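You operate a simulated robot arm through the tools that you are given. There is no shell and no other tool. Be economical: measure what you need, move in short steps, check, and stop when the job is done.

You are at the controls of a simulated robot arm. One attempt, no reset.

TASK
Start the grey machine: air on, gauge at 5.5 bar, reset the alarm, home the head.
Fine: leave the other controls alone.
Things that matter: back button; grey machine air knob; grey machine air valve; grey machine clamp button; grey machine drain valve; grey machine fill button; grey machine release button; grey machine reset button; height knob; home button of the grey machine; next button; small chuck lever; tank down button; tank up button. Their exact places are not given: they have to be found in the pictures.

It is judged by the outcome, as a careful person would: the job done as asked, and still so three seconds after it is handed in. It fails if anything else is knocked over, pushed out of place, dropped, spilled or broken.

THE ROBOT
A 6-joint arm with a fingered hand on a trunk, on a base that drives. Base frame: it is fixed to the floor where the robot stands at the start and does not move with it; the origin is under the middle of the robot, x ahead of it, y to its left, z up. Lengths are in mm, angles in rad, forces in N, time in s.
With the tool pointing down near the work surface it reaches from about 120 to 840 mm from the robot's upright axis, wherever it stands. Its first joint turns from -2.897 to 2.897 rad. Places, roughly: back button [-2500, 100, 900]; grey machine air knob [-2600, -300, 1000]; grey machine air valve [-2600, -200, 1000]; grey machine clamp button [-2300, -900, 900]; grey machine drain valve [-2200, -1100, 800]; grey machine fill button [-2300, -1000, 900]; grey machine release button [-2300, -800, 900]; grey machine reset button [-2400, -200, 900]; height knob [-2300, -1100, 900]; home button of the grey machine [-2400, -300, 900]; next button [-2500, 200, 900]; small chuck lever [-2300, -700, 1000]; tank down button [-2300, -1200, 900]; tank up button [-2200, -1300, 900]; x minus button [-2400, -500, 1000]; x plus button [-2400, -500, 1000]; y minus button [-2400, -500, 1000]; y plus button [-2400, -500, 1000]; z minus button [-2500, -500, 1000]; z plus button [-2500, -500, 1000]. Payload 5 kg.
The TCP is the grasp point between the finger pads, 43 mm short of the fingertips. In the tool frame z runs along the fingers and y along their closing line. Largest opening 144 mm; the body of the gripper starts 50 mm behind the TCP. The gripper is a hand of 5 fingers: y runs from the thumb to the fingers, the wrist lies at [-21, -133, -233] in the tool frame, and closing takes about 1.5 s.
Orientation is that of the tool frame in the base frame, as [roll, pitch, yaw] about the fixed x, y, z axes, in that order (R = Rz(yaw) Ry(pitch) Rx(roll)). With the fingers straight down and the wrist toward the robot, the tool's x, y and z point along [0, 1, 0], [1, 0, 0] and [0, 0, -1] of the base frame.

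THE INTERFACE
- The arm moves only by the tool drive_tool. Its argument "moves" is a list of rows, each a list of 6 numbers: the shift along the tool's x, y, z in mm, then the turn, a rotation vector about the tool's x, y, z in rad. In form: [[dx, dy, dz, rx, ry, rz], ...]. A call has 1 to 8 rows; each row shifts and turns the commanded pose from where the row before left it, along the tool's axes as they then stand. "grip" is the finger opening in mm, from 0 to 144, set as the call begins (left out, the last holds). Rows are played at 5 a second. More than 50 mm and 0.15 rad between two rows, or a gripper value outside its range, and nothing of the call is played. A pose out of reach is approached as far as the arm can. The call stops where the force on the tool passes 80 N (or 10 N more than at its start, if that is more) or the arm is blocked; 0.2 s more then pass. The fingers move at their own pace (about 72 mm/s each) and stop on an object; they squeeze with about 23 N. The grip force told is the motor's: it shows also when the fingers shut on nothing. Time passes only in rows, and 0.2 s behind the last, so rows that do not move let the fingers close. The reply holds the time, the measured pose of the TCP, the force on the tool along the base axes, the opening and the grip force, in the units named above and with some noise, with the torque about the TCP (base axes, N m) and any sound that the robot's microphone picked up.
- Cameras (640 x 400 px; columns grow to the right, rows downward): "scene" is now at [28.1, 145.9, 1419.5]; the picture's right is [-0.12, -0.99, 0.00], its down [-0.53, 0.06, -0.85] and it looks along [0.84, -0.10, -0.53] (base axes); focal length 247 px, centre (320, 200). "wrist" rides on the gripper at [86, -108, -168] in the tool frame; the picture's right is [-0.80, 0.28, -0.53], its down [-0.54, -0.73, 0.42] and it looks along [-0.27, 0.63, 0.73] (tool axes); focal length 275 px, centre (320, 200).
- grab_frame(camera): a new picture of that camera. It takes no simulated time.
- lift_body(by): slides the trunk up (or, below 0, down) by that many mm; the arm and the scene camera ride with it, the base frame stays. It gives what a move gives, with no picture.
- base_move(legs): drives the robot by 1 to 6 legs, each [ahead, left, turn to the left] in mm, mm and rad, along the robot's own axes; the way and the turn of a leg run together, so that a leg with both is an arc; at most 1500 mm and 3.142 rad a leg. The arm and the cameras ride along, it lands a little off, and it stops where it bumps. It gives what a move gives.
- curl_fingers(index, middle, ring, little, thumb_bend, thumb_turn): sets how far each is bent, from 0 (flat) to 1 (curled in); at 0.3 the hand is open as for a grip, at 0.7 the pads meet at the TCP. One left out holds its place. A second passes; each finger stops where it meets its share of the squeeze, and holds until it gets a number again. A gripper value or a shape takes the hand back. It gives what a move gives, with no picture; readings hold the bend of each and the force on index, middle, ring, little, thumb and palm. thumb_turn goes from beside the hand (0) to across from the fingers (1), as for a grip.
- preshape(shape): the hand has 5 fingers and takes this shape, open, in about a second: jaw (thumb against the fingers, like two jaws); tri (thumb and two fingers); tip (a fingertip pinch); poke (one finger out to press); point (the index stretched); flat (the hand flat); cup (the hand cupped); fist (a fist). The gripper value then closes the fingers along that shape, each until it touches; the sizes above hold for jaw. It gives what a move gives, with no picture.
- pan_tilt(pan, tilt): turns the head with the scene camera to pan (to the left, within 2.705 rad either way) and tilt (down, from -0.506 to 1.204), counted from straight ahead of the robot. It gives what a move gives.
- probe_pixels(camera, pixels): for up to 12 pixels [column, row] of the newest picture of that camera ("zoom" is the newest enlarged one), the place [x, y, z] in the base frame of the surface seen there, good to about 2 mm. It takes no simulated time.
- enlarge(camera, box): a new picture of the part [left, top, right, bottom] of that camera's present view, enlarged. It takes no simulated time.
- sign_off(): hands the job in; it is judged then, once.

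Keep the steps short. Do not move on a guess: measure, check each grasp and each placing, and mend mistakes. In all there are 90 turns and 62 pictures (those below and enlarged ones count). Leave the gripper open and the arm clear of the work at the hand-in unless told otherwise, and finish with a single line.

The tools are called after "Call:" as name(argument=value, ...) on one line, values as JSON. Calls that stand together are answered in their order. drive_tool: Moves the arm, as the interface text tells. Its arguments: {"type":"object","properties":{"moves":{"type":"array","items":{"type":"array","items":{"type":"number"}}},"grip":{"type":"number"}},"required":["moves"]} The other tools are called the same way: lift_body (by) slides the trunk up or down; preshape (shape) gives the hand a shape; curl_fingers (index, middle, ring, little, thumb_bend, thumb_turn) moves the fingers one by one; base_move (legs) drives the base; pan_tilt (pan, tilt) turns the head that bears the scene camera; grab_frame (camera) takes a picture; probe_pixels (camera, pixels) gives the place of the surface under pixels of a picture; enlarge (camera, box) takes an enlarged picture of a part of a camera's view; sign_off () hands the job in.

At the start:

```text
time_s: 0.0
position: [523.4, 125.1, 1135.6]
orientation: [-3.141, -0.001, 1.57]
ft_force: [0.7, 0.4, 0.1]
wrist_torque: [0.01, -0.02, -0.03]
finger_gap: 143.4
grip_force: 0.0
shape: jaw
bend: [0.3, 0.3, 0.3, 0.3, 0.3, 0.98]
finger forces: [0.1, 0.0, 0.0, 0.1, 0.0, 0.0]
trunk travel left (down, up): [-325.0, 265.0]
robot x, y, heading: [1.8, 0.6, 0.0]
head pan, tilt: [-0.119, 0.559]
```

scene: 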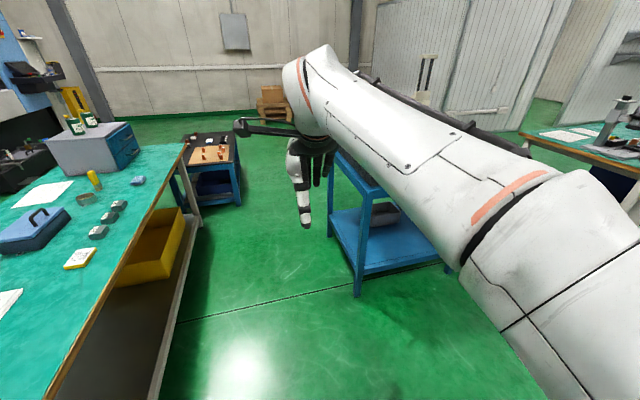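
wrist: 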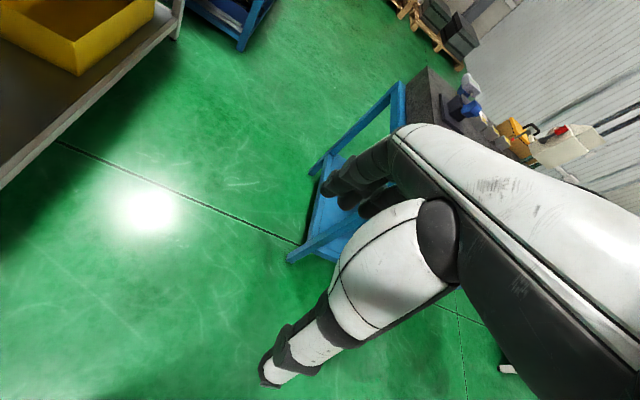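

The machine is behind me, so I turn the head to look back before driving.

Call:
pan_tilt(pan=2.7, tilt=0.3)

Call:
grab_frame(camera="scene")

```text
time_s: 2.5
position: [522.8, 125.0, 1136.1]
orientation: [-3.139, 0.002, 1.57]
ft_force: [-0.7, -0.2, 0.2]
wrist_torque: [0.01, -0.01, -0.02]
finger_gap: 143.5
grip_force: 0.0
shape: jaw
bend: [0.3, 0.3, 0.3, 0.3, 0.3, 0.98]
finger forces: [0.1, 0.1, 0.1, 0.0, 0.1, 0.1]
trunk travel left (down, up): [-325.0, 265.0]
robot x, y, heading: [1.9, -0.8, 0.0]
head pan, tilt: [2.7, 0.3]
```

```text
59 pictures are left
```

scene: 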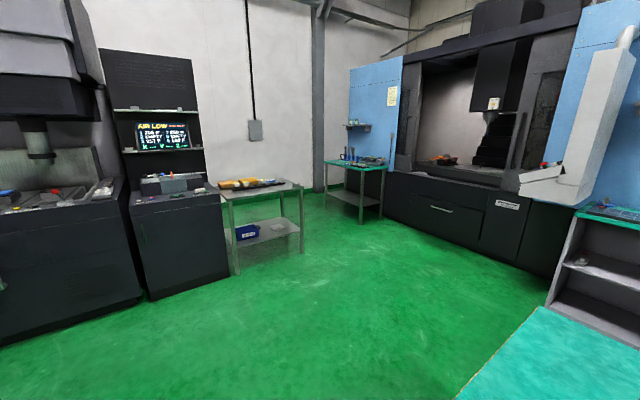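

Grey machine with the "AIR LOW" screen is at the left. I measure the floor clearance.

Call:
probe_pixels(camera="scene", pixels=[[590, 310], [470, 395], [160, 135], [170, 183], [150, 298], [228, 277], [60, 195], [130, 300], [2, 342], [275, 185], [40, 150], [303, 250]])

Call:
enlarge(camera="scene", box=[0, 100, 240, 250])

```text
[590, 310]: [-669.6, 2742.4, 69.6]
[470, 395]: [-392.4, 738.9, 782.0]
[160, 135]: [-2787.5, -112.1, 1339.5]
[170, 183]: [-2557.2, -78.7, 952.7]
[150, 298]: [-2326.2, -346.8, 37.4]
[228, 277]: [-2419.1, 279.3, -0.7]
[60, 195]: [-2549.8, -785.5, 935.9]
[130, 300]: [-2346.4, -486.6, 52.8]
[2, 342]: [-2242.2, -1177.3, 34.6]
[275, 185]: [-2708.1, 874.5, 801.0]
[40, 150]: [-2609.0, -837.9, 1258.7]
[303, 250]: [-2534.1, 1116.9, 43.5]
```

```text
2.67 times, centred on (120, 175) of scene
```

zoom: 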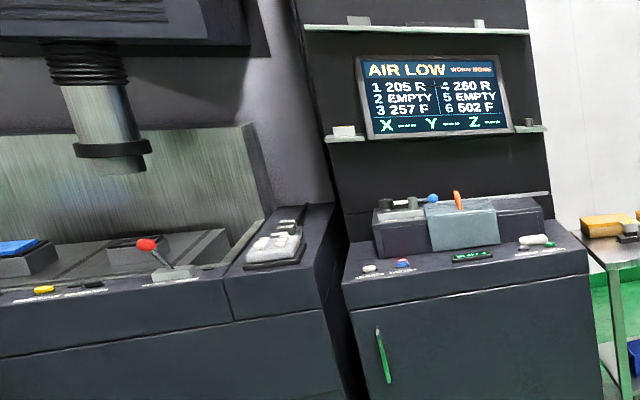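

Call:
base_move(legs=[[-1000, 0, 0], [0, 0, 3.1416], [550, 250, 0]])

Call:
pan_tilt(pan=0.0, tilt=0.5)

Call:
grab_frame(camera="scene")

```text
refused: 3.1416 is not a number from -3.14159 to 3.14159
```

```text
time_s: 4.9
position: [523.5, 125.8, 1134.9]
orientation: [3.141, 0.001, 1.57]
ft_force: [0.4, 0.1, 0.2]
wrist_torque: [0.0, 0.01, -0.06]
finger_gap: 143.7
grip_force: 0.0
shape: jaw
bend: [0.3, 0.3, 0.3, 0.3, 0.3, 0.98]
finger forces: [0.0, 0.0, 0.0, 0.0, 0.1, 0.0]
trunk travel left (down, up): [-325.0, 265.0]
robot x, y, heading: [-0.2, 2.8, 0.002]
head pan, tilt: [0.0, 0.499]
```

```text
57 pictures are left
```

scene: 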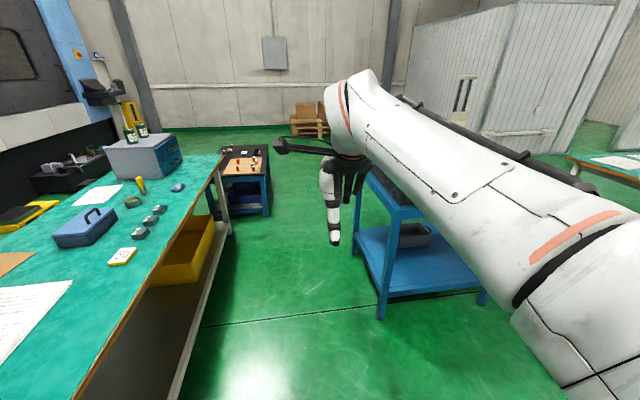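

Call:
base_move(legs=[[-1000, 0, 0], [0, 0, 3.14], [550, 250, 0]])

Call:
grab_frame(camera="scene")

```text
time_s: 20.4
position: [-2046.8, -398.8, 1135.1]
orientation: [-3.141, 0.0, -1.551]
ft_force: [-0.5, 0.0, 0.7]
wrist_torque: [-0.03, 0.0, 0.0]
finger_gap: 143.7
grip_force: 0.0
shape: jaw
bend: [0.3, 0.3, 0.3, 0.3, 0.3, 0.98]
finger forces: [0.1, 0.1, 0.0, 0.0, 0.1, 0.0]
trunk travel left (down, up): [-325.0, 265.0]
robot x, y, heading: [-1524.6, -262.6, -3.121]
head pan, tilt: [0.0, 0.499]
```

```text
56 pictures are left
```

scene: 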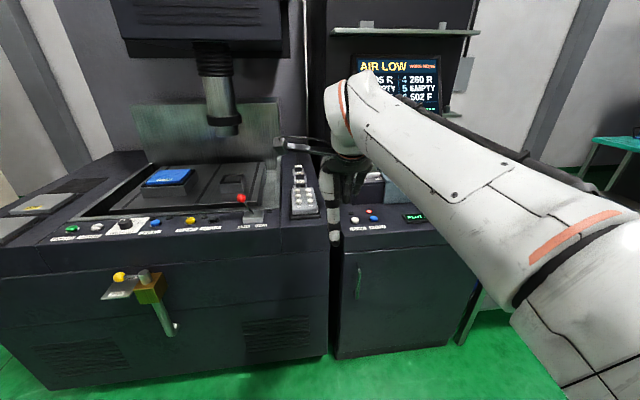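

The arm hides the cabinet; I step right to see it clear of the arm.

Call:
base_move(legs=[[0, -450, 0]])

Call:
grab_frame(camera="scene")

```text
time_s: 23.1
position: [-2057.0, 51.8, 1135.8]
orientation: [3.142, -0.001, -1.547]
ft_force: [0.3, 0.8, -0.2]
wrist_torque: [-0.02, 0.0, 0.0]
finger_gap: 143.7
grip_force: 0.0
shape: jaw
bend: [0.3, 0.3, 0.3, 0.3, 0.3, 0.98]
finger forces: [0.0, 0.1, 0.0, 0.0, 0.0, 0.1]
trunk travel left (down, up): [-325.0, 265.0]
robot x, y, heading: [-1537.4, 188.1, -3.121]
head pan, tilt: [0.0, 0.499]
```

```text
55 pictures are left
```

scene: 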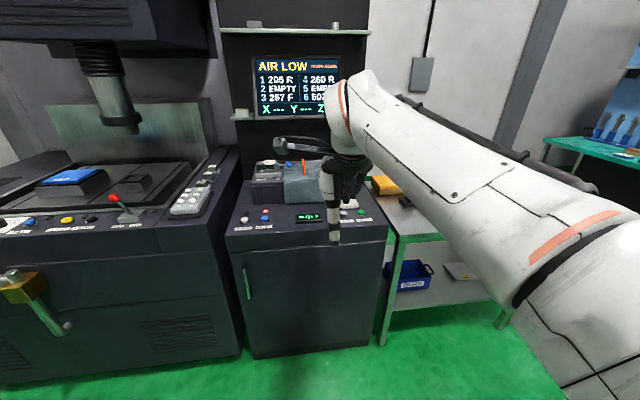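

Call:
enlarge(camera="scene", box=[220, 135, 400, 248])

Call:
enlarge(camera="scene", box=[230, 145, 320, 201])

```text
3.54 times, centred on (310, 192) of scene
```

zoom: 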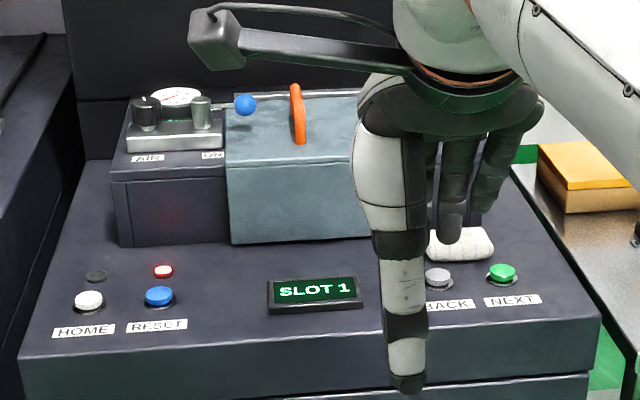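

```text
7.11 times, centred on (275, 173) of scene
```

zoom: 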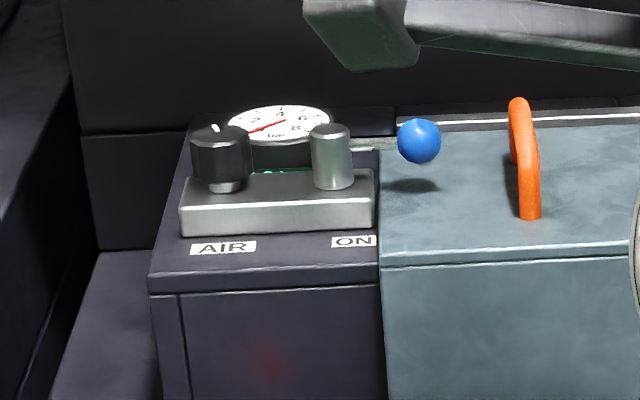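

Call:
probe_pixels(camera="zoom", pixels=[[217, 132], [215, 165], [332, 128], [332, 160], [419, 140], [380, 145], [280, 110], [225, 248], [352, 241], [525, 105], [280, 205], [280, 180]])

Call:
probe_pixels(camera="scene", pixels=[[245, 219], [265, 218], [247, 212], [266, 211], [300, 168], [308, 217], [345, 203], [344, 213]])

```text
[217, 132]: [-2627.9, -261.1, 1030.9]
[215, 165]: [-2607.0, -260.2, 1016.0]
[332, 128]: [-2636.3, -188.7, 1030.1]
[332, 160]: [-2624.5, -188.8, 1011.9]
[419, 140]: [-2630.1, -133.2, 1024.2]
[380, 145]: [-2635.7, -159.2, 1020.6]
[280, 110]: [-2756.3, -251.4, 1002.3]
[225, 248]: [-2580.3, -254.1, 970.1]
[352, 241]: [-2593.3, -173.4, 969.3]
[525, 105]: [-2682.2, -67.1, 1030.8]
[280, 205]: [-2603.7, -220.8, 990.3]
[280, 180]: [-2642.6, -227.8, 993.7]
```

```text
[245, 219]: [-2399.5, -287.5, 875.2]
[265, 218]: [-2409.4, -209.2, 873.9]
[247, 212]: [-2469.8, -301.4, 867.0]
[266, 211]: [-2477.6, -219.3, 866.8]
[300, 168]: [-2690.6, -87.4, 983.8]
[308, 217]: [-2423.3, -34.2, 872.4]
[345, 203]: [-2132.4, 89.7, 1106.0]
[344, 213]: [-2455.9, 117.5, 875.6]
```

Measured: knob ≈(-2630,-261), valve post ≈(-2637,-189), lever ball ≈(-2638,-133,1020), HOME ≈(-2400,-287,875), RESET ≈(-2409,-209,874). I'll shape the hand to poke and drive close.

Call:
preshape(shape="poke")

Call:
base_move(legs=[[390, 180, -0.02]])

Call:
grab_frame(camera="scene")

Call:
grab_frame(camera="wrist")

```text
time_s: 24.0
position: [-2056.3, 51.9, 1135.4]
orientation: [3.142, 0.001, -1.547]
ft_force: [-0.4, 0.6, 0.0]
wrist_torque: [0.01, -0.02, 0.03]
finger_gap: 0.0
grip_force: 0.0
shape: poke
bend: [0.7, 0.7, 0.99, 0.99, 1.0, 1.0]
finger forces: [0.1, 0.1, 0.1, 0.0, 0.1, 0.1]
trunk travel left (down, up): [-325.0, 265.0]
robot x, y, heading: [-1536.2, 190.9, -3.118]
head pan, tilt: [0.0, 0.499]
```

```text
time_s: 26.6
position: [-2448.6, -121.0, 1135.8]
orientation: [3.141, 0.001, -1.572]
ft_force: [0.2, 0.3, 0.5]
wrist_torque: [-0.02, 0.0, -0.02]
finger_gap: 0.0
grip_force: 0.1
shape: poke
bend: [0.7, 0.7, 0.99, 0.99, 1.0, 1.0]
finger forces: [0.0, 0.0, 0.1, 0.0, 0.1, 0.0]
trunk travel left (down, up): [-325.0, 265.0]
robot x, y, heading: [-1926.4, 6.8, -3.146]
head pan, tilt: [0.0, 0.499]
```

```text
52 pictures are left
```

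scene: 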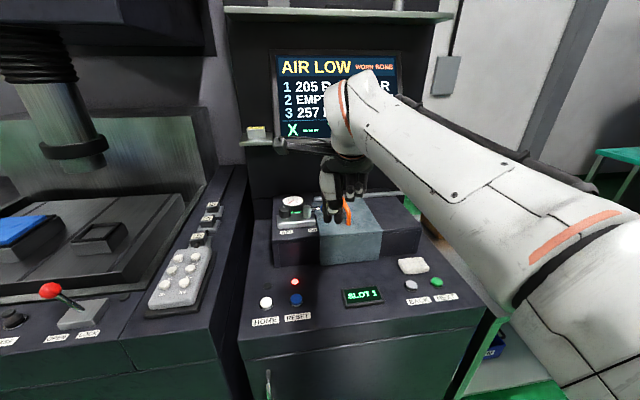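

```text
51 pictures are left
```

wrist: 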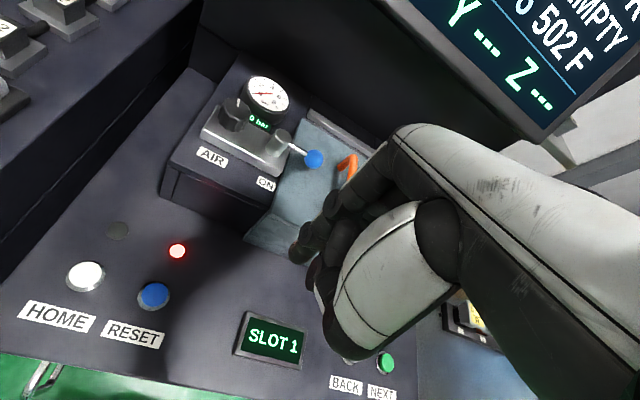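

Call:
enlarge(camera="wrist", box=[190, 60, 382, 180])

Call:
enlarge(camera="scene", box=[260, 160, 380, 235])

```text
3.33 times, centred on (286, 120) of wrist
```

zoom: 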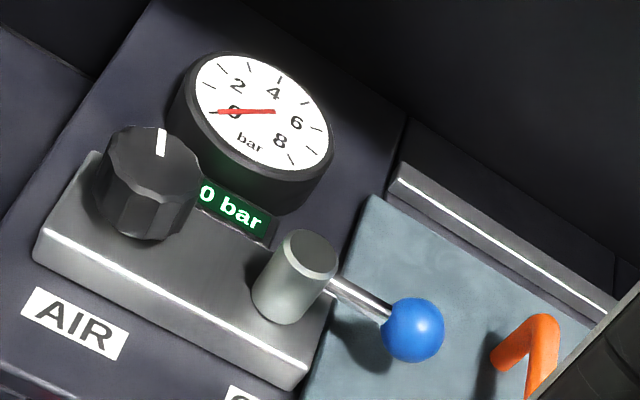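

```text
5.33 times, centred on (320, 198) of scene
```

zoom: 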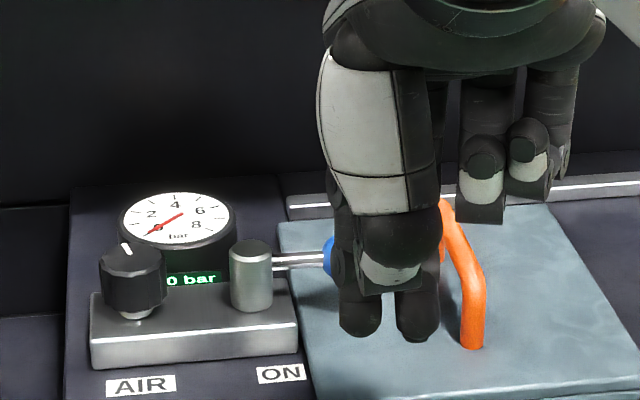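

Call:
probe_pixels(camera="zoom", pixels=[[360, 328], [412, 333], [360, 300], [412, 300], [480, 220], [470, 335], [448, 210], [250, 243], [130, 255], [390, 280]])

Call:
probe_pixels(camera="wrist", pixels=[[314, 158], [281, 135], [300, 148], [238, 101], [238, 120], [353, 160], [346, 167], [85, 275], [154, 294], [178, 251], [118, 230], [260, 125]])

```text
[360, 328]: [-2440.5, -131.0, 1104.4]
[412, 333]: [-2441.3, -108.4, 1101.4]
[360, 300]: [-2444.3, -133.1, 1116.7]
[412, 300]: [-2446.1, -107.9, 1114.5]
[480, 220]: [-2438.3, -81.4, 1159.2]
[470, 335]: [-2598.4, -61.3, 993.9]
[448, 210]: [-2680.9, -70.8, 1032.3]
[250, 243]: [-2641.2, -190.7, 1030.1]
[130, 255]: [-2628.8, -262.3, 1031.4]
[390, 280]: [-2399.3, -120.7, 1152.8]
```

```text
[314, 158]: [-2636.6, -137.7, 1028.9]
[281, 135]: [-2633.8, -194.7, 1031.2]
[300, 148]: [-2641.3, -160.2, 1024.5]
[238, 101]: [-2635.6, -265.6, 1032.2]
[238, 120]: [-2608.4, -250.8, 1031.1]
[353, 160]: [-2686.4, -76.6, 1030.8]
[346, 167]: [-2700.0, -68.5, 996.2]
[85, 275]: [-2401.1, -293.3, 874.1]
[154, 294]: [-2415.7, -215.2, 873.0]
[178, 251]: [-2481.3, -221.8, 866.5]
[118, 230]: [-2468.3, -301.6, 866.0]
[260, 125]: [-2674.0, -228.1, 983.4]
```

The lever should swing from pointing right to pointing at me (over the "ON" label). I curl the middle finger away so only the index tip remains, and look.

Call:
curl_fingers(middle=1.0)

Call:
enlarge(camera="scene", box=[260, 160, 380, 235])

```text
time_s: 27.6
position: [-2449.4, -121.5, 1135.4]
orientation: [3.141, -0.001, -1.571]
ft_force: [0.3, -0.7, 0.6]
wrist_torque: [-0.01, 0.0, 0.02]
finger_gap: 48.5
grip_force: 0.1
shape: fingers
bend: [0.7, 0.8, 0.99, 0.99, 1.0, 1.0]
finger forces: [0.0, 0.0, 0.0, 0.1, 0.0, 0.1]
trunk travel left (down, up): [-325.0, 265.0]
robot x, y, heading: [-1925.1, 2.3, -3.138]
head pan, tilt: [0.0, 0.499]
```

```text
5.33 times, centred on (320, 198) of scene
```

zoom: 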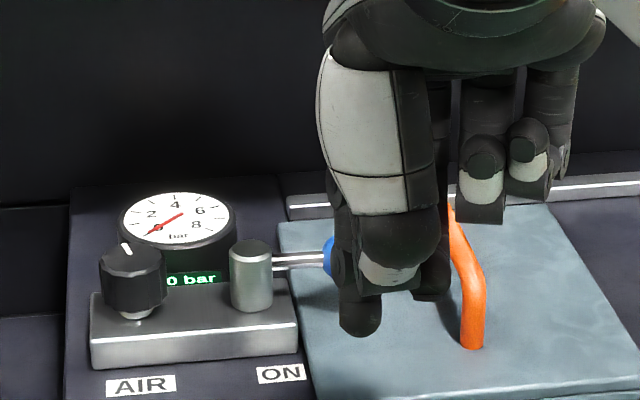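

Index tip is alone now, at about (-2449,-131,1098). I move it over behind the ball: 223 mm further in -x.

Call:
drive_tool(moves=[[0, 45, 0, 0, 0, 0], [0, 45, 0, 0, 0, 0], [0, 45, 0, 0, 0, 0], [0, 45, 0, 0, 0, 0], [0, 43, 0, 0, 0, 0], [0, 0, 0, 0, 0, 0]])

Call:
enlarge(camera="scene", box=[260, 150, 380, 225])

Call:
grab_frame(camera="wrist")

```text
time_s: 29.0
position: [-2665.8, -120.7, 1139.8]
orientation: [3.14, -0.002, -1.571]
ft_force: [45.2, 5.3, -2.4]
wrist_torque: [-0.34, 2.92, -0.83]
finger_gap: 48.7
grip_force: 22.4
shape: fingers
bend: [0.7, 0.8, 0.99, 0.99, 1.0, 1.0]
finger forces: [0.0, 44.1, 0.1, 0.0, 0.1, 0.0]
trunk travel left (down, up): [-325.0, 265.0]
robot x, y, heading: [-1926.9, 6.1, -3.143]
head pan, tilt: [0.0, 0.499]
```

```text
5.33 times, centred on (320, 188) of scene
```

zoom: 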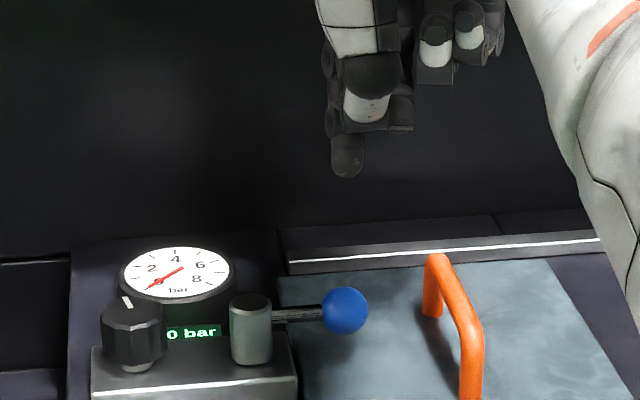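

```text
46 pictures are left
```

wrist: 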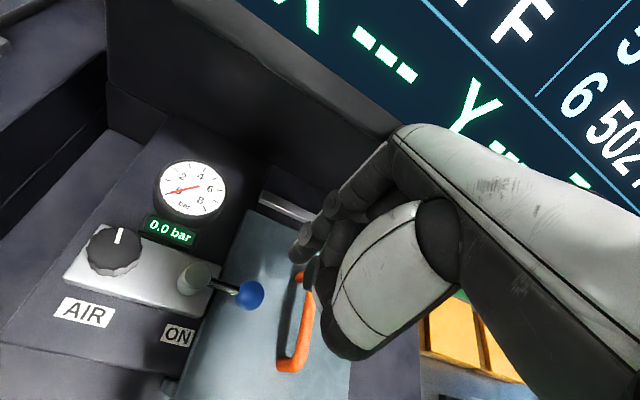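

The hand's knuckles touched the back panel (45 N). I back off and will turn the hand a quarter so the knuckles face left instead.

Call:
drive_tool(moves=[[0, -40, 0, 0, 0, 0], [0, -40, -10, 0, 0, 0], [0, -40, -10, 0, 0, 0], [0, 0, 0, 0, 0, -0.14], [0, 0, 0, 0, 0, -0.14], [0, 0, 0, 0, 0, -0.14], [0, 0, 0, 0, 0, -0.14], [0, 0, 0, 0, 0, -0.14]])

Call:
drive_tool(moves=[[0, 0, 0, 0, 0, -0.14], [0, 0, 0, 0, 0, -0.14], [0, 0, 0, 0, 0, -0.14], [0, 0, 0, 0, 0, -0.14], [0, 0, 0, 0, 0, -0.14], [0, 0, 0, 0, 0, -0.14], [0, 0, 0, 0, 0, -0.03], [0, 0, 0, 0, 0, 0]])

Call:
grab_frame(camera="scene")

Call:
grab_frame(camera="wrist")

```text
time_s: 30.8
position: [-2551.3, -119.7, 1155.6]
orientation: [3.141, -0.002, -0.867]
ft_force: [-0.1, -0.8, 0.4]
wrist_torque: [-0.01, 0.02, 0.04]
finger_gap: 48.4
grip_force: 0.0
shape: fingers
bend: [0.7, 0.81, 0.99, 0.99, 1.0, 1.0]
finger forces: [0.0, 0.0, 0.0, 0.0, 0.0, 0.1]
trunk travel left (down, up): [-325.0, 265.0]
robot x, y, heading: [-1925.0, 4.0, -3.14]
head pan, tilt: [0.0, 0.499]
```

```text
time_s: 32.6
position: [-2551.5, -120.1, 1155.8]
orientation: [-3.141, 0.0, -0.001]
ft_force: [0.4, 0.3, -0.9]
wrist_torque: [0.02, -0.01, 0.02]
finger_gap: 48.6
grip_force: 0.1
shape: fingers
bend: [0.7, 0.81, 0.99, 0.99, 1.0, 1.0]
finger forces: [0.0, 0.0, 0.0, 0.0, 0.1, 0.0]
trunk travel left (down, up): [-325.0, 265.0]
robot x, y, heading: [-1922.3, 5.4, -3.143]
head pan, tilt: [0.0, 0.499]
```

```text
45 pictures are left
```

scene: 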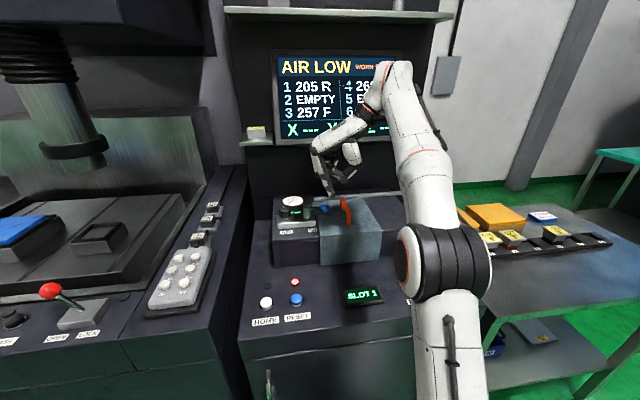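

```text
44 pictures are left
```

wrist: 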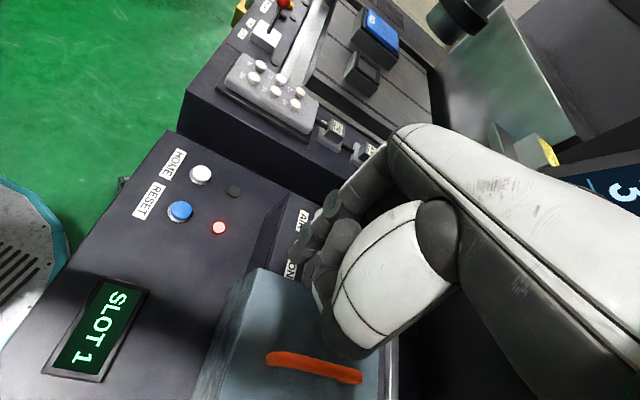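

Call:
enlarge(camera="scene", box=[260, 110, 400, 198])

```text
4.55 times, centred on (330, 154) of scene
```

zoom: 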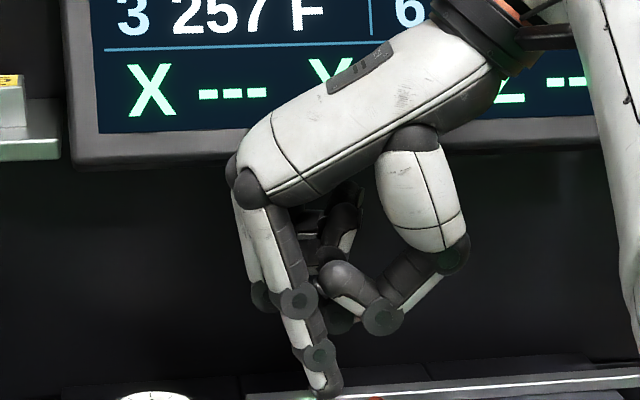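

Call:
probe_pixels(camera="zoom", pixels=[[328, 390], [330, 375], [318, 355], [383, 325], [296, 300], [262, 297], [240, 180], [340, 325], [30, 150], [200, 160], [80, 300], [500, 250]])

```text
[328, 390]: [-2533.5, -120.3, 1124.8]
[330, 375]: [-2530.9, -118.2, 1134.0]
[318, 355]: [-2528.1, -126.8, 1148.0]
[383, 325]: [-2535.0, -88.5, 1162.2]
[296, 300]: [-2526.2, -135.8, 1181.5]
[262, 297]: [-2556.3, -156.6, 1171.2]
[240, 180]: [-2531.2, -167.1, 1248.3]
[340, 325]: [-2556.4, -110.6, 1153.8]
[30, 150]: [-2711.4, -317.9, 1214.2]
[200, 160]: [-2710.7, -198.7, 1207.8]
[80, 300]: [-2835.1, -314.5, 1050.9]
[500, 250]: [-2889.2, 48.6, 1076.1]
```

The screen overhangs at x≈-2711 (z>1195), so I tilt the hand 0.45 rad toward me, so that the index reaches under it, and move to a point above/behind the ball.

Call:
drive_tool(moves=[[0, 0, 0, 0, -0.15, 0], [0, 0, 0, 0, -0.15, 0], [0, 0, 0, 0, -0.15, 0], [-20, 8, 18, 0, 0, 0], [-20, 8, 18, 0, 0, 0], [-18, 0, 15, 0, 0, 0], [0, 0, 0, 0, 0, 0]])

Call:
enlarge(camera="scene", box=[260, 120, 400, 208])

```text
time_s: 34.2
position: [-2627.2, -135.9, 1136.5]
orientation: [3.141, 0.449, 0.001]
ft_force: [-1.1, -0.2, -0.3]
wrist_torque: [0.02, -0.01, 0.01]
finger_gap: 48.5
grip_force: 0.1
shape: fingers
bend: [0.7, 0.81, 0.99, 0.99, 1.0, 1.0]
finger forces: [0.0, 0.0, 0.1, 0.1, 0.1, 0.1]
trunk travel left (down, up): [-325.0, 265.0]
robot x, y, heading: [-1926.9, 4.4, -3.144]
head pan, tilt: [0.0, 0.499]
```

```text
4.55 times, centred on (330, 164) of scene
```

zoom: 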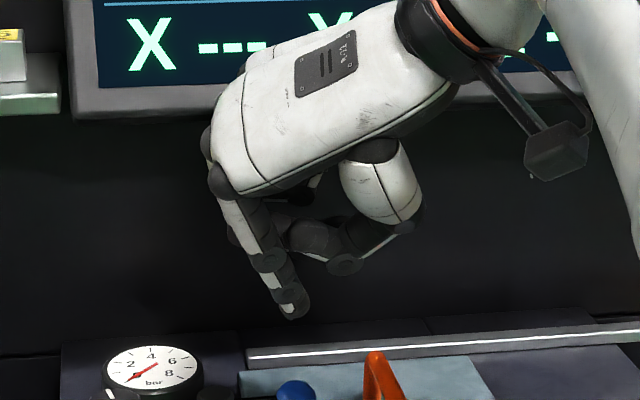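

Call:
probe_pixels(camera="zoom", pixels=[[292, 314], [290, 298], [272, 262], [345, 265], [300, 386], [255, 365], [150, 115], [300, 353]])

```text
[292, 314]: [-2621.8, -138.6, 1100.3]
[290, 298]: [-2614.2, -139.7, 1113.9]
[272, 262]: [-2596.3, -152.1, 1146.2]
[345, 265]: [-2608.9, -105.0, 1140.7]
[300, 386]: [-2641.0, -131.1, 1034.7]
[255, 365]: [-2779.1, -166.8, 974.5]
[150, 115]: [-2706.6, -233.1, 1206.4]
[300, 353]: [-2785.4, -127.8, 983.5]
```

Call:
drive_tool(moves=[[-5, 0, 20, 0, 0, 0], [0, 0, 20, 0, 0, 0], [0, 0, 15, 0, 0, 0], [0, 0, 0, 0, 0, 0]])

Call:
enlarge(camera="scene", box=[260, 135, 400, 223])

```text
time_s: 35.2
position: [-2655.2, -137.1, 1087.0]
orientation: [-3.141, 0.449, 0.0]
ft_force: [-0.2, 0.6, 0.1]
wrist_torque: [-0.04, 0.0, 0.0]
finger_gap: 48.7
grip_force: 0.0
shape: fingers
bend: [0.7, 0.81, 0.99, 0.99, 1.0, 1.0]
finger forces: [0.1, 0.1, 0.0, 0.0, 0.1, 0.1]
trunk travel left (down, up): [-325.0, 265.0]
robot x, y, heading: [-1926.0, 5.3, -3.138]
head pan, tilt: [0.0, 0.499]
```

```text
4.55 times, centred on (330, 179) of scene
```

zoom: 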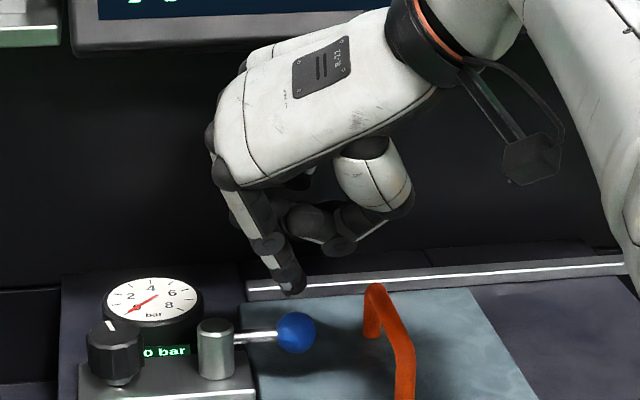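

Call:
drive_tool(moves=[[0, 0, 15, 0, 0, 0], [0, 0, 15, 0, 0, 0], [0, 0, 13, 0, 0, 0], [0, 0, 0, 0, 0, 0]])

Call:
enlarge(camera="scene", box=[260, 145, 380, 220])

```text
time_s: 36.2
position: [-2673.8, -136.9, 1049.0]
orientation: [-3.141, 0.45, 0.001]
ft_force: [-0.1, 0.5, 0.0]
wrist_torque: [0.0, -0.02, 0.01]
finger_gap: 48.8
grip_force: 0.2
shape: fingers
bend: [0.7, 0.81, 0.99, 0.99, 1.0, 1.0]
finger forces: [0.1, 0.0, 0.1, 0.0, 0.1, 0.1]
trunk travel left (down, up): [-325.0, 265.0]
robot x, y, heading: [-1924.2, 4.1, -3.142]
head pan, tilt: [0.0, 0.499]
```

```text
5.33 times, centred on (320, 182) of scene
```

zoom: 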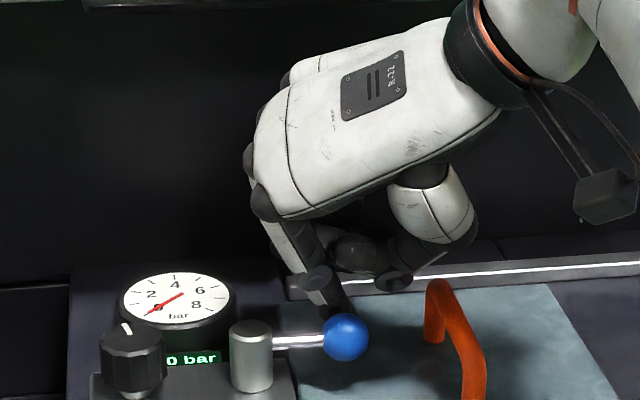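

Index is behind the ball. I pull toward me along the first part of the arc.

Call:
drive_tool(moves=[[9, 0, -4.35, 0, 0, 0], [9, 0, -4.35, 0, 0, 0], [9, -2, -4.35, 0, 0, 0], [9, -2, -4.35, 0, 0, 0], [0, 0, 0, 0, 0, 0]])

Call:
enlarge(camera="scene", box=[260, 145, 380, 220])

```text
time_s: 37.4
position: [-2633.7, -132.1, 1049.5]
orientation: [-3.141, 0.448, 0.0]
ft_force: [-1.2, -0.4, 0.0]
wrist_torque: [-0.03, 0.0, -0.02]
finger_gap: 48.5
grip_force: 0.5
shape: fingers
bend: [0.7, 0.81, 0.99, 0.99, 1.0, 1.0]
finger forces: [1.2, 0.1, 0.0, 0.1, 0.1, 0.1]
trunk travel left (down, up): [-325.0, 265.0]
robot x, y, heading: [-1924.9, 3.8, -3.143]
head pan, tilt: [0.0, 0.499]
```

```text
5.33 times, centred on (320, 182) of scene
```

zoom: 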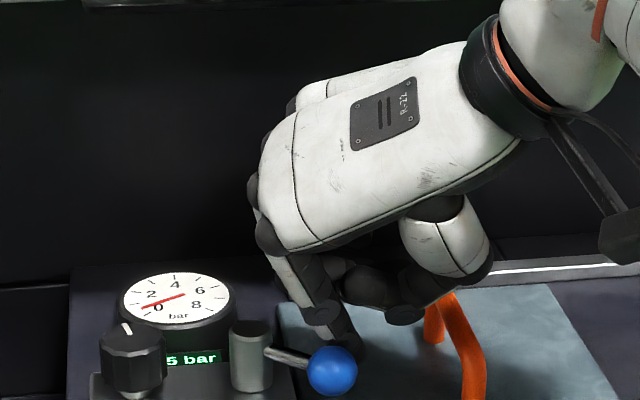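

It turns and the pressure starts to rise. I continue along the arc.

Call:
drive_tool(moves=[[9, 2, -4.35, 0, 0, 0], [9, 5, -4.35, 0, 0, 0], [8.5, 6, -4.1, 0, 0, 0], [7.5, 8, -3.6, 0, 0, 0], [6, 9, -2.9, 0, 0, 0], [3.5, 9, -1.7, 0, 0, 0], [0, 6, 0, 0, 0, 0], [0, 0, 0, 0, 0, 0]])

Call:
enlarge(camera="scene", box=[260, 155, 380, 230])

```text
time_s: 39.2
position: [-2587.1, -172.9, 1049.0]
orientation: [3.141, 0.451, -0.003]
ft_force: [-0.8, 21.8, 10.7]
wrist_torque: [0.45, -0.06, 0.1]
finger_gap: 41.9
grip_force: 11.3
shape: fingers
bend: [0.7, 0.81, 0.99, 0.99, 1.0, 1.0]
finger forces: [22.6, 0.0, 0.0, 0.0, 0.0, 0.0]
trunk travel left (down, up): [-325.0, 265.0]
robot x, y, heading: [-1925.4, 3.5, 3.145]
head pan, tilt: [0.0, 0.499]
```

```text
5.33 times, centred on (320, 192) of scene
```

zoom: 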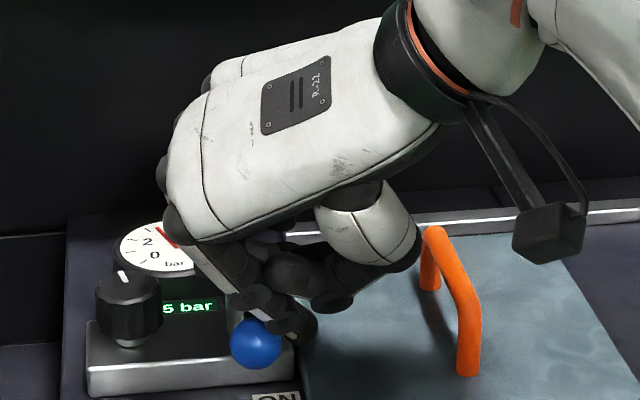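

The lever rests at its stop over "ON" (22 N). I back off to the right, then out along the fingers.

Call:
drive_tool(moves=[[0, -12, 0, 0, 0, 0], [0, -12, 0, 0, 0, 0], [0, 0, -30, 0, 0, 0], [0, 0, -40, 0, 0, 0], [0, -20, -40, 0, 0, 0], [0, -30, 0, 0, 0, 0], [0, -30, 0, 0, 0, 0], [0, 0, 0, 0, 0, 0]])

Call:
enlarge(camera="scene", box=[240, 145, 380, 233])

```text
time_s: 41.0
position: [-2538.1, -72.5, 1146.7]
orientation: [-3.14, 0.451, 0.001]
ft_force: [-0.7, 0.1, 1.0]
wrist_torque: [-0.05, 0.01, 0.01]
finger_gap: 48.5
grip_force: 0.0
shape: fingers
bend: [0.7, 0.81, 0.99, 0.99, 1.0, 1.0]
finger forces: [0.0, 0.1, 0.0, 0.0, 0.1, 0.0]
trunk travel left (down, up): [-325.0, 265.0]
robot x, y, heading: [-1924.3, 4.0, -3.143]
head pan, tilt: [0.0, 0.499]
```

```text
4.55 times, centred on (310, 189) of scene
```

zoom: 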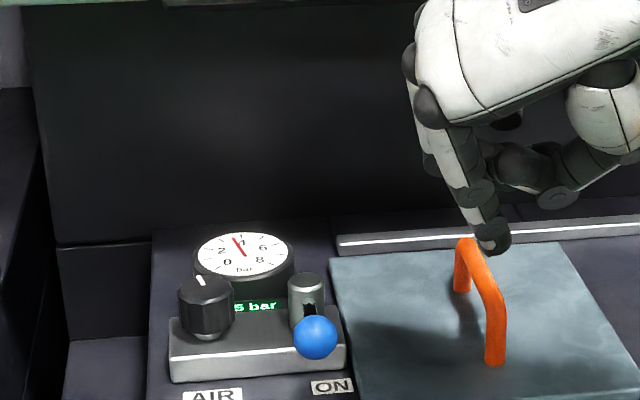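

Lever is at ON; the gauge reads about 3.5 bar. Now the knob: I'll take a fingertip pinch shape, stand the hand upright and measure the knob.

Call:
probe_pixels(camera="zoom", pixels=[[207, 288], [182, 288], [230, 290], [205, 277], [207, 302], [207, 335], [182, 300], [232, 305], [315, 337], [305, 280], [268, 306], [246, 236]])

Call:
preshape(shape="tip")

Call:
drive_tool(moves=[[0, 0, 0, 0, 0.15, 0], [0, 0, 0, 0, 0.15, 0], [0, 0, 0, 0, 0.15, 0], [0, 0, -30, 0, 0, 0], [0, 0, 0, 0, 0, 0]])

Call:
enlarge(camera="scene", box=[240, 95, 400, 195])

Call:
enlarge(camera="scene", box=[260, 170, 340, 220])

```text
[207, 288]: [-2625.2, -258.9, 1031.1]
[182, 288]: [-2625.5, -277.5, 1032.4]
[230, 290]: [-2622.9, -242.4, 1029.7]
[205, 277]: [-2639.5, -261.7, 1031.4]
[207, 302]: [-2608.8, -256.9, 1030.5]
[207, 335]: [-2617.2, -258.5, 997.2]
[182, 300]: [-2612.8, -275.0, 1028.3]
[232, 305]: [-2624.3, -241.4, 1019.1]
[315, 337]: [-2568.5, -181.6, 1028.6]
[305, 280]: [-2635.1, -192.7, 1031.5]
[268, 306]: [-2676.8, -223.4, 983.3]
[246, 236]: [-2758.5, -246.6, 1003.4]
```

```text
time_s: 41.9
position: [-2539.8, -73.6, 1147.1]
orientation: [3.141, 0.451, -0.001]
ft_force: [0.5, 0.2, -0.2]
wrist_torque: [-0.01, 0.03, 0.02]
finger_gap: 143.6
grip_force: 0.1
shape: tip
bend: [0.3, 0.98, 0.99, 0.99, 0.3, 0.98]
finger forces: [0.0, 0.0, 0.0, 0.0, 0.0, 0.0]
trunk travel left (down, up): [-325.0, 265.0]
robot x, y, heading: [-1926.0, 5.1, -3.138]
head pan, tilt: [0.0, 0.499]
```

```text
time_s: 43.1
position: [-2537.0, -72.4, 1178.1]
orientation: [3.141, -0.001, 0.0]
ft_force: [0.0, 0.0, 0.3]
wrist_torque: [-0.05, 0.03, -0.01]
finger_gap: 143.7
grip_force: 0.1
shape: tip
bend: [0.3, 0.98, 0.99, 0.99, 0.3, 0.98]
finger forces: [0.0, 0.0, 0.0, 0.1, 0.0, 0.0]
trunk travel left (down, up): [-325.0, 265.0]
robot x, y, heading: [-1923.1, 9.7, -3.139]
head pan, tilt: [0.0, 0.499]
```

```text
4.00 times, centred on (320, 145) of scene
```

zoom: 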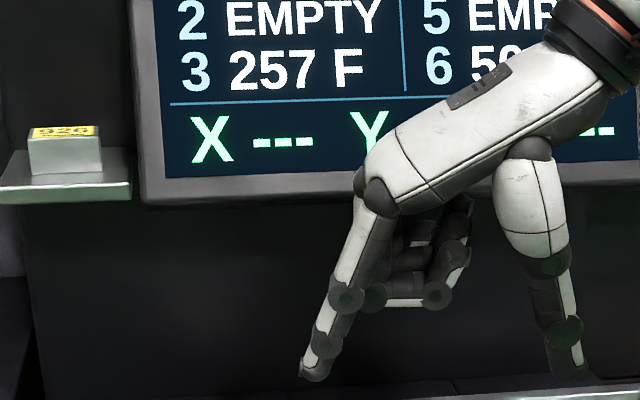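

```text
8.00 times, centred on (300, 195) of scene
```

zoom: 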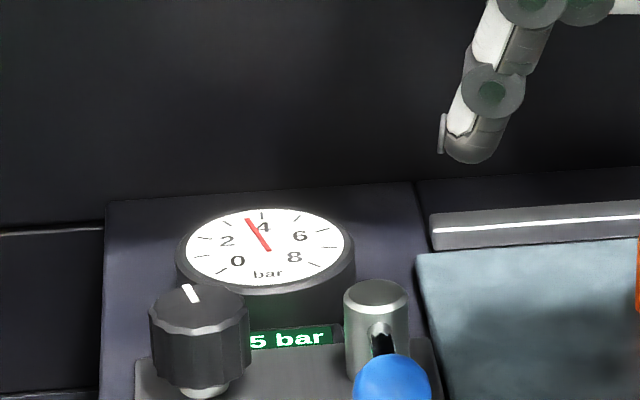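

Knob centre ≈(-2627,-260), radius ≈19, z 1004–1031. I set the opening to 62 and move toward above the knob, staying high.

Call:
drive_tool(moves=[[-22, 47, 0, 0, 0, 0], [-22, 47, 0, 0, 0, 0], [-22, 47, 0, 0, 0, 0], [-22, 47, 0, 0, 0, 0], [0, 0, 0, 0, 0, 0], [0, 0, 0, 0, 0, 0]], grip=62)

Call:
enlarge(camera="scene", box=[220, 115, 380, 215])

Call:
grab_frame(camera="wrist")

```text
refused: row 1 steps farther than a row can; nothing moved
```

```text
4.00 times, centred on (300, 165) of scene
```

zoom: 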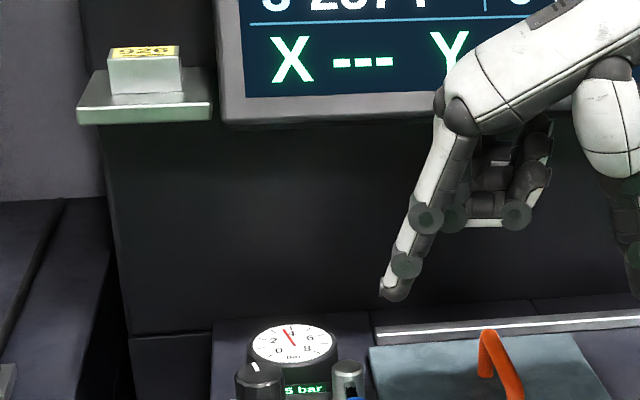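

```text
33 pictures are left
```

wrist: 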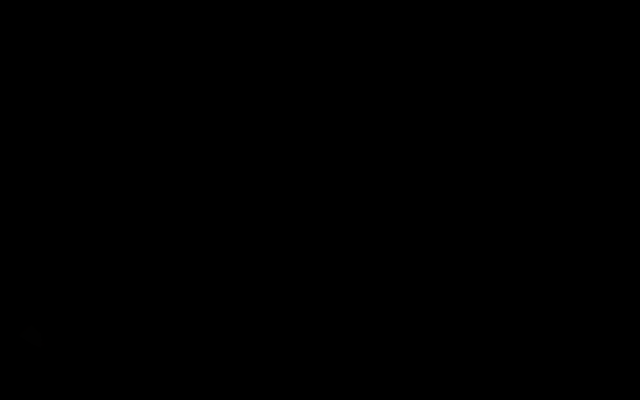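

Call:
drive_tool(moves=[[0, 0, 0, 0, -0.15, 0], [0, 0, 0, 0, -0.15, 0], [0, 45, 0, 0, 0, 0], [0, 45, 0, 0, 0, 0], [0, 45, 0, 0, 0, 0], [0, 0, 0, 0, 0, 0]], grip=62)

Call:
enlarge(camera="scene", box=[220, 125, 380, 225])

```text
time_s: 44.5
position: [-2537.2, -208.3, 1179.8]
orientation: [3.14, 0.3, -0.004]
ft_force: [0.1, -1.1, -0.1]
wrist_torque: [0.02, 0.0, 0.0]
finger_gap: 62.5
grip_force: 0.0
shape: tip
bend: [0.73, 0.98, 0.99, 0.99, 0.72, 1.0]
finger forces: [0.0, 0.1, 0.0, 0.0, 0.1, 0.0]
trunk travel left (down, up): [-325.0, 265.0]
robot x, y, heading: [-1926.9, 3.4, -3.138]
head pan, tilt: [0.0, 0.499]
```

```text
4.00 times, centred on (300, 175) of scene
```

zoom: 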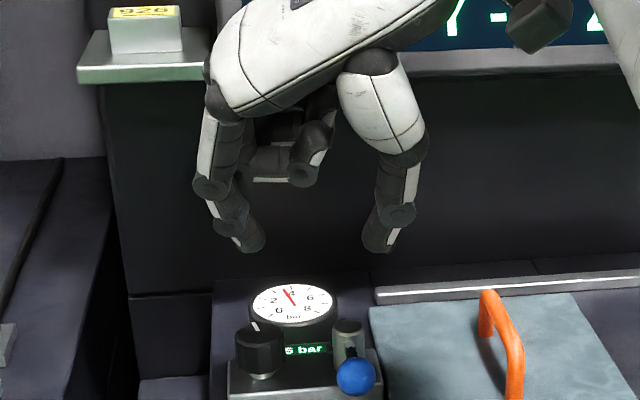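

Call:
probe_pixels(camera="zoom", pixels=[[252, 246], [375, 245], [262, 242], [366, 240], [245, 225], [390, 235], [300, 175], [210, 185], [400, 212]])

```text
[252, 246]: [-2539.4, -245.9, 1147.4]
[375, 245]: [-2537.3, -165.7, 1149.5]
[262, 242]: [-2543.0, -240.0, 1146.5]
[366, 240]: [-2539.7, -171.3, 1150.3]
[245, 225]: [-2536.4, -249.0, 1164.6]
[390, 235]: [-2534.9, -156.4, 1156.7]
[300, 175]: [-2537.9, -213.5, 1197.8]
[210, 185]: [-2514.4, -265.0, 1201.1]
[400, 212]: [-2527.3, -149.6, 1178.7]
```

Tips straddle the TCP line nicely. I move to a hover over the knob with opening 56.

Call:
drive_tool(moves=[[-9, 13.7, 24.1, 0, 0, 0], [-9, 13.7, 24.1, 0, 0, 0], [-9, 13.7, 24.1, 0, 0, 0], [-9, 13.6, 24.1, 0, 0, 0], [0, 0, 0, 0, 0, 0]], grip=56)

Call:
enlarge(camera="scene", box=[230, 150, 350, 225])

```text
time_s: 45.7
position: [-2600.4, -263.9, 1094.7]
orientation: [-3.142, 0.3, 0.0]
ft_force: [-0.6, 0.3, -0.2]
wrist_torque: [0.02, -0.01, -0.02]
finger_gap: 56.8
grip_force: 0.1
shape: tip
bend: [0.73, 0.98, 0.99, 0.99, 0.73, 1.0]
finger forces: [0.1, 0.1, 0.1, 0.0, 0.0, 0.0]
trunk travel left (down, up): [-325.0, 265.0]
robot x, y, heading: [-1923.5, 4.0, -3.142]
head pan, tilt: [0.0, 0.499]
```

```text
5.33 times, centred on (290, 188) of scene
```

zoom: 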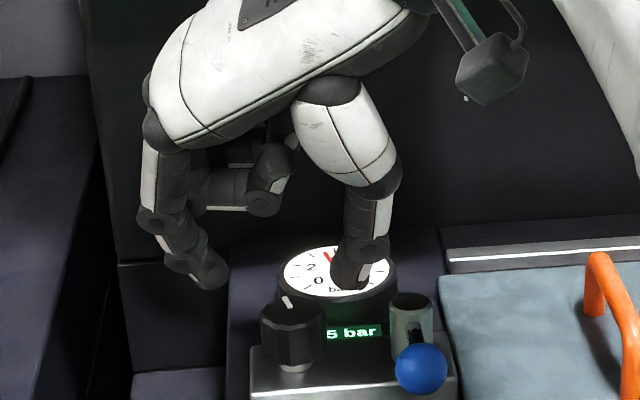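

Call:
probe_pixels(camera="zoom", pixels=[[212, 285], [350, 286], [224, 275], [340, 275], [291, 318], [265, 322], [322, 318], [291, 335]])

```text
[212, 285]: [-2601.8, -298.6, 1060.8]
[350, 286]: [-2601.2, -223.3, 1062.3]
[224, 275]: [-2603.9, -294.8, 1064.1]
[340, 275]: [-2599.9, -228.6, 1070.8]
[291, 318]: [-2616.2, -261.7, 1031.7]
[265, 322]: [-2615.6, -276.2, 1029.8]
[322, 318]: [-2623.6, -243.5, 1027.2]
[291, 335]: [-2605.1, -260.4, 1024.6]
```

Tips are centred on the knob in y. Descending 56 mm along the tool.

Call:
drive_tool(moves=[[0, 0, 20, 0, 0, 0], [0, 0, 20, 0, 0, 0], [0, 0, 16, 0, 0, 0], [0, 0, 0, 0, 0, 0]])

Call:
enlarge(camera="scene", box=[230, 160, 350, 235])

```text
time_s: 46.7
position: [-2616.1, -263.2, 1043.3]
orientation: [3.141, 0.301, 0.0]
ft_force: [0.1, 0.4, -0.3]
wrist_torque: [0.02, -0.03, -0.01]
finger_gap: 57.0
grip_force: 0.1
shape: tip
bend: [0.73, 0.98, 0.99, 0.99, 0.73, 1.0]
finger forces: [0.0, 0.0, 0.0, 0.0, 0.0, 0.0]
trunk travel left (down, up): [-325.0, 265.0]
robot x, y, heading: [-1925.2, 7.9, -3.141]
head pan, tilt: [0.0, 0.499]
```

```text
5.33 times, centred on (290, 198) of scene
```

zoom: 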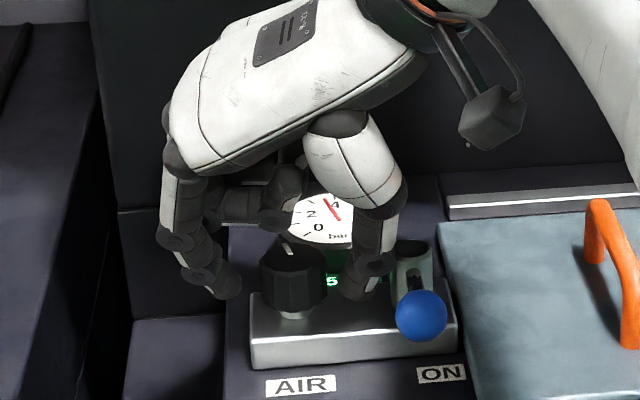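

Fingers straddle the knob. I close on it.

Call:
drive_tool(moves=[[0, 0, 0, 0, 0, 0], [0, 0, 0, 0, 0, 0], [0, 0, 0, 0, 0, 0], [0, 0, 0, 0, 0, 0]], grip=30)

Call:
enlarge(camera="scene", box=[260, 170, 340, 220])

```text
time_s: 47.7
position: [-2616.6, -263.1, 1044.1]
orientation: [3.141, 0.3, 0.001]
ft_force: [0.0, 3.4, 0.9]
wrist_torque: [0.1, -0.01, -0.06]
finger_gap: 31.3
grip_force: 0.1
shape: tip
bend: [0.72, 0.98, 0.99, 0.99, 0.73, 1.0]
finger forces: [0.4, 0.1, 0.0, 0.0, 3.4, 0.0]
trunk travel left (down, up): [-325.0, 265.0]
robot x, y, heading: [-1926.8, 1.6, -3.146]
head pan, tilt: [0.0, 0.499]
```

```text
8.00 times, centred on (300, 195) of scene
```

zoom: 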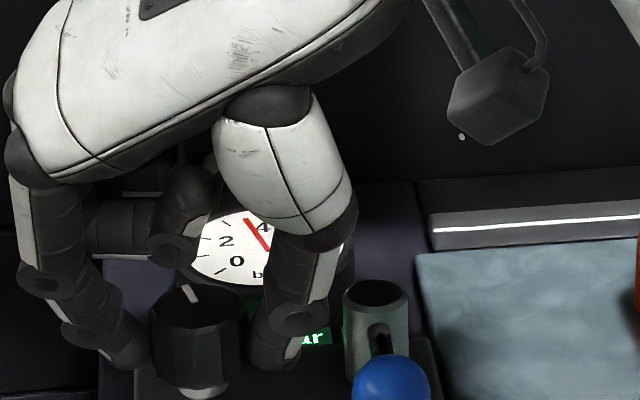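

Call:
drive_tool(moves=[[0, -1.5, 0, 0, 0, 0], [0, 0, 0, 0, 0, 0], [0, 0, 0, 0, 0, 0]], grip=20)

```text
time_s: 48.5
position: [-2617.1, -262.7, 1042.6]
orientation: [3.14, 0.298, 0.0]
ft_force: [-0.7, -1.3, -0.3]
wrist_torque: [-0.1, 0.0, 0.04]
finger_gap: 31.2
grip_force: 22.7
shape: tip
bend: [0.73, 1.0, 1.0, 1.0, 0.74, 1.0]
finger forces: [21.6, 0.0, 0.0, 0.0, 20.5, 0.0]
trunk travel left (down, up): [-325.0, 265.0]
robot x, y, heading: [-1928.5, 6.0, -3.139]
head pan, tilt: [0.0, 0.499]
```

Firm grip (21 N each). I turn clockwise 0.2 rad about the vertical through the knob and read.

Call:
drive_tool(moves=[[0, 0.83, 0, 0.0296, 0, 0.0955], [0, 0.83, 0, 0.0296, 0, 0.0955], [0, 0, 0, 0, 0, 0]])

Call:
enlarge(camera="scene", box=[260, 170, 340, 220])

```text
time_s: 49.3
position: [-2616.5, -263.0, 1042.5]
orientation: [-3.14, 0.299, -0.201]
ft_force: [-0.9, -3.9, -1.6]
wrist_torque: [-0.24, 0.02, 0.03]
finger_gap: 31.1
grip_force: 22.4
shape: tip
bend: [0.73, 1.0, 1.0, 1.0, 0.74, 1.0]
finger forces: [24.2, 0.0, 0.0, 0.1, 20.1, 0.0]
trunk travel left (down, up): [-325.0, 265.0]
robot x, y, heading: [-1926.8, 2.6, -3.14]
head pan, tilt: [0.0, 0.499]
```

```text
8.00 times, centred on (300, 195) of scene
```

zoom: 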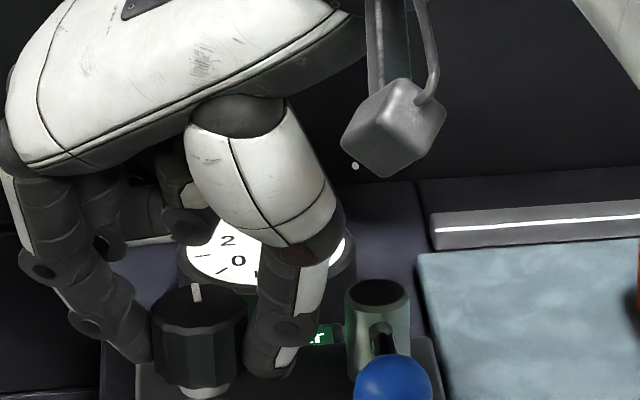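

The knob mark turned. The display is hidden by the thumb; I try the wrist camera.

Call:
grab_frame(camera="wrist")

```text
27 pictures are left
```

wrist: 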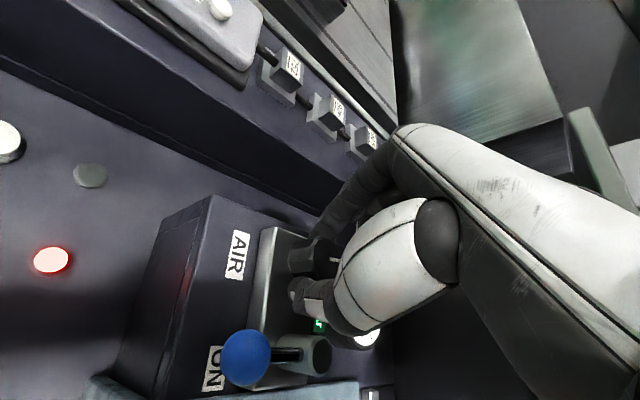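

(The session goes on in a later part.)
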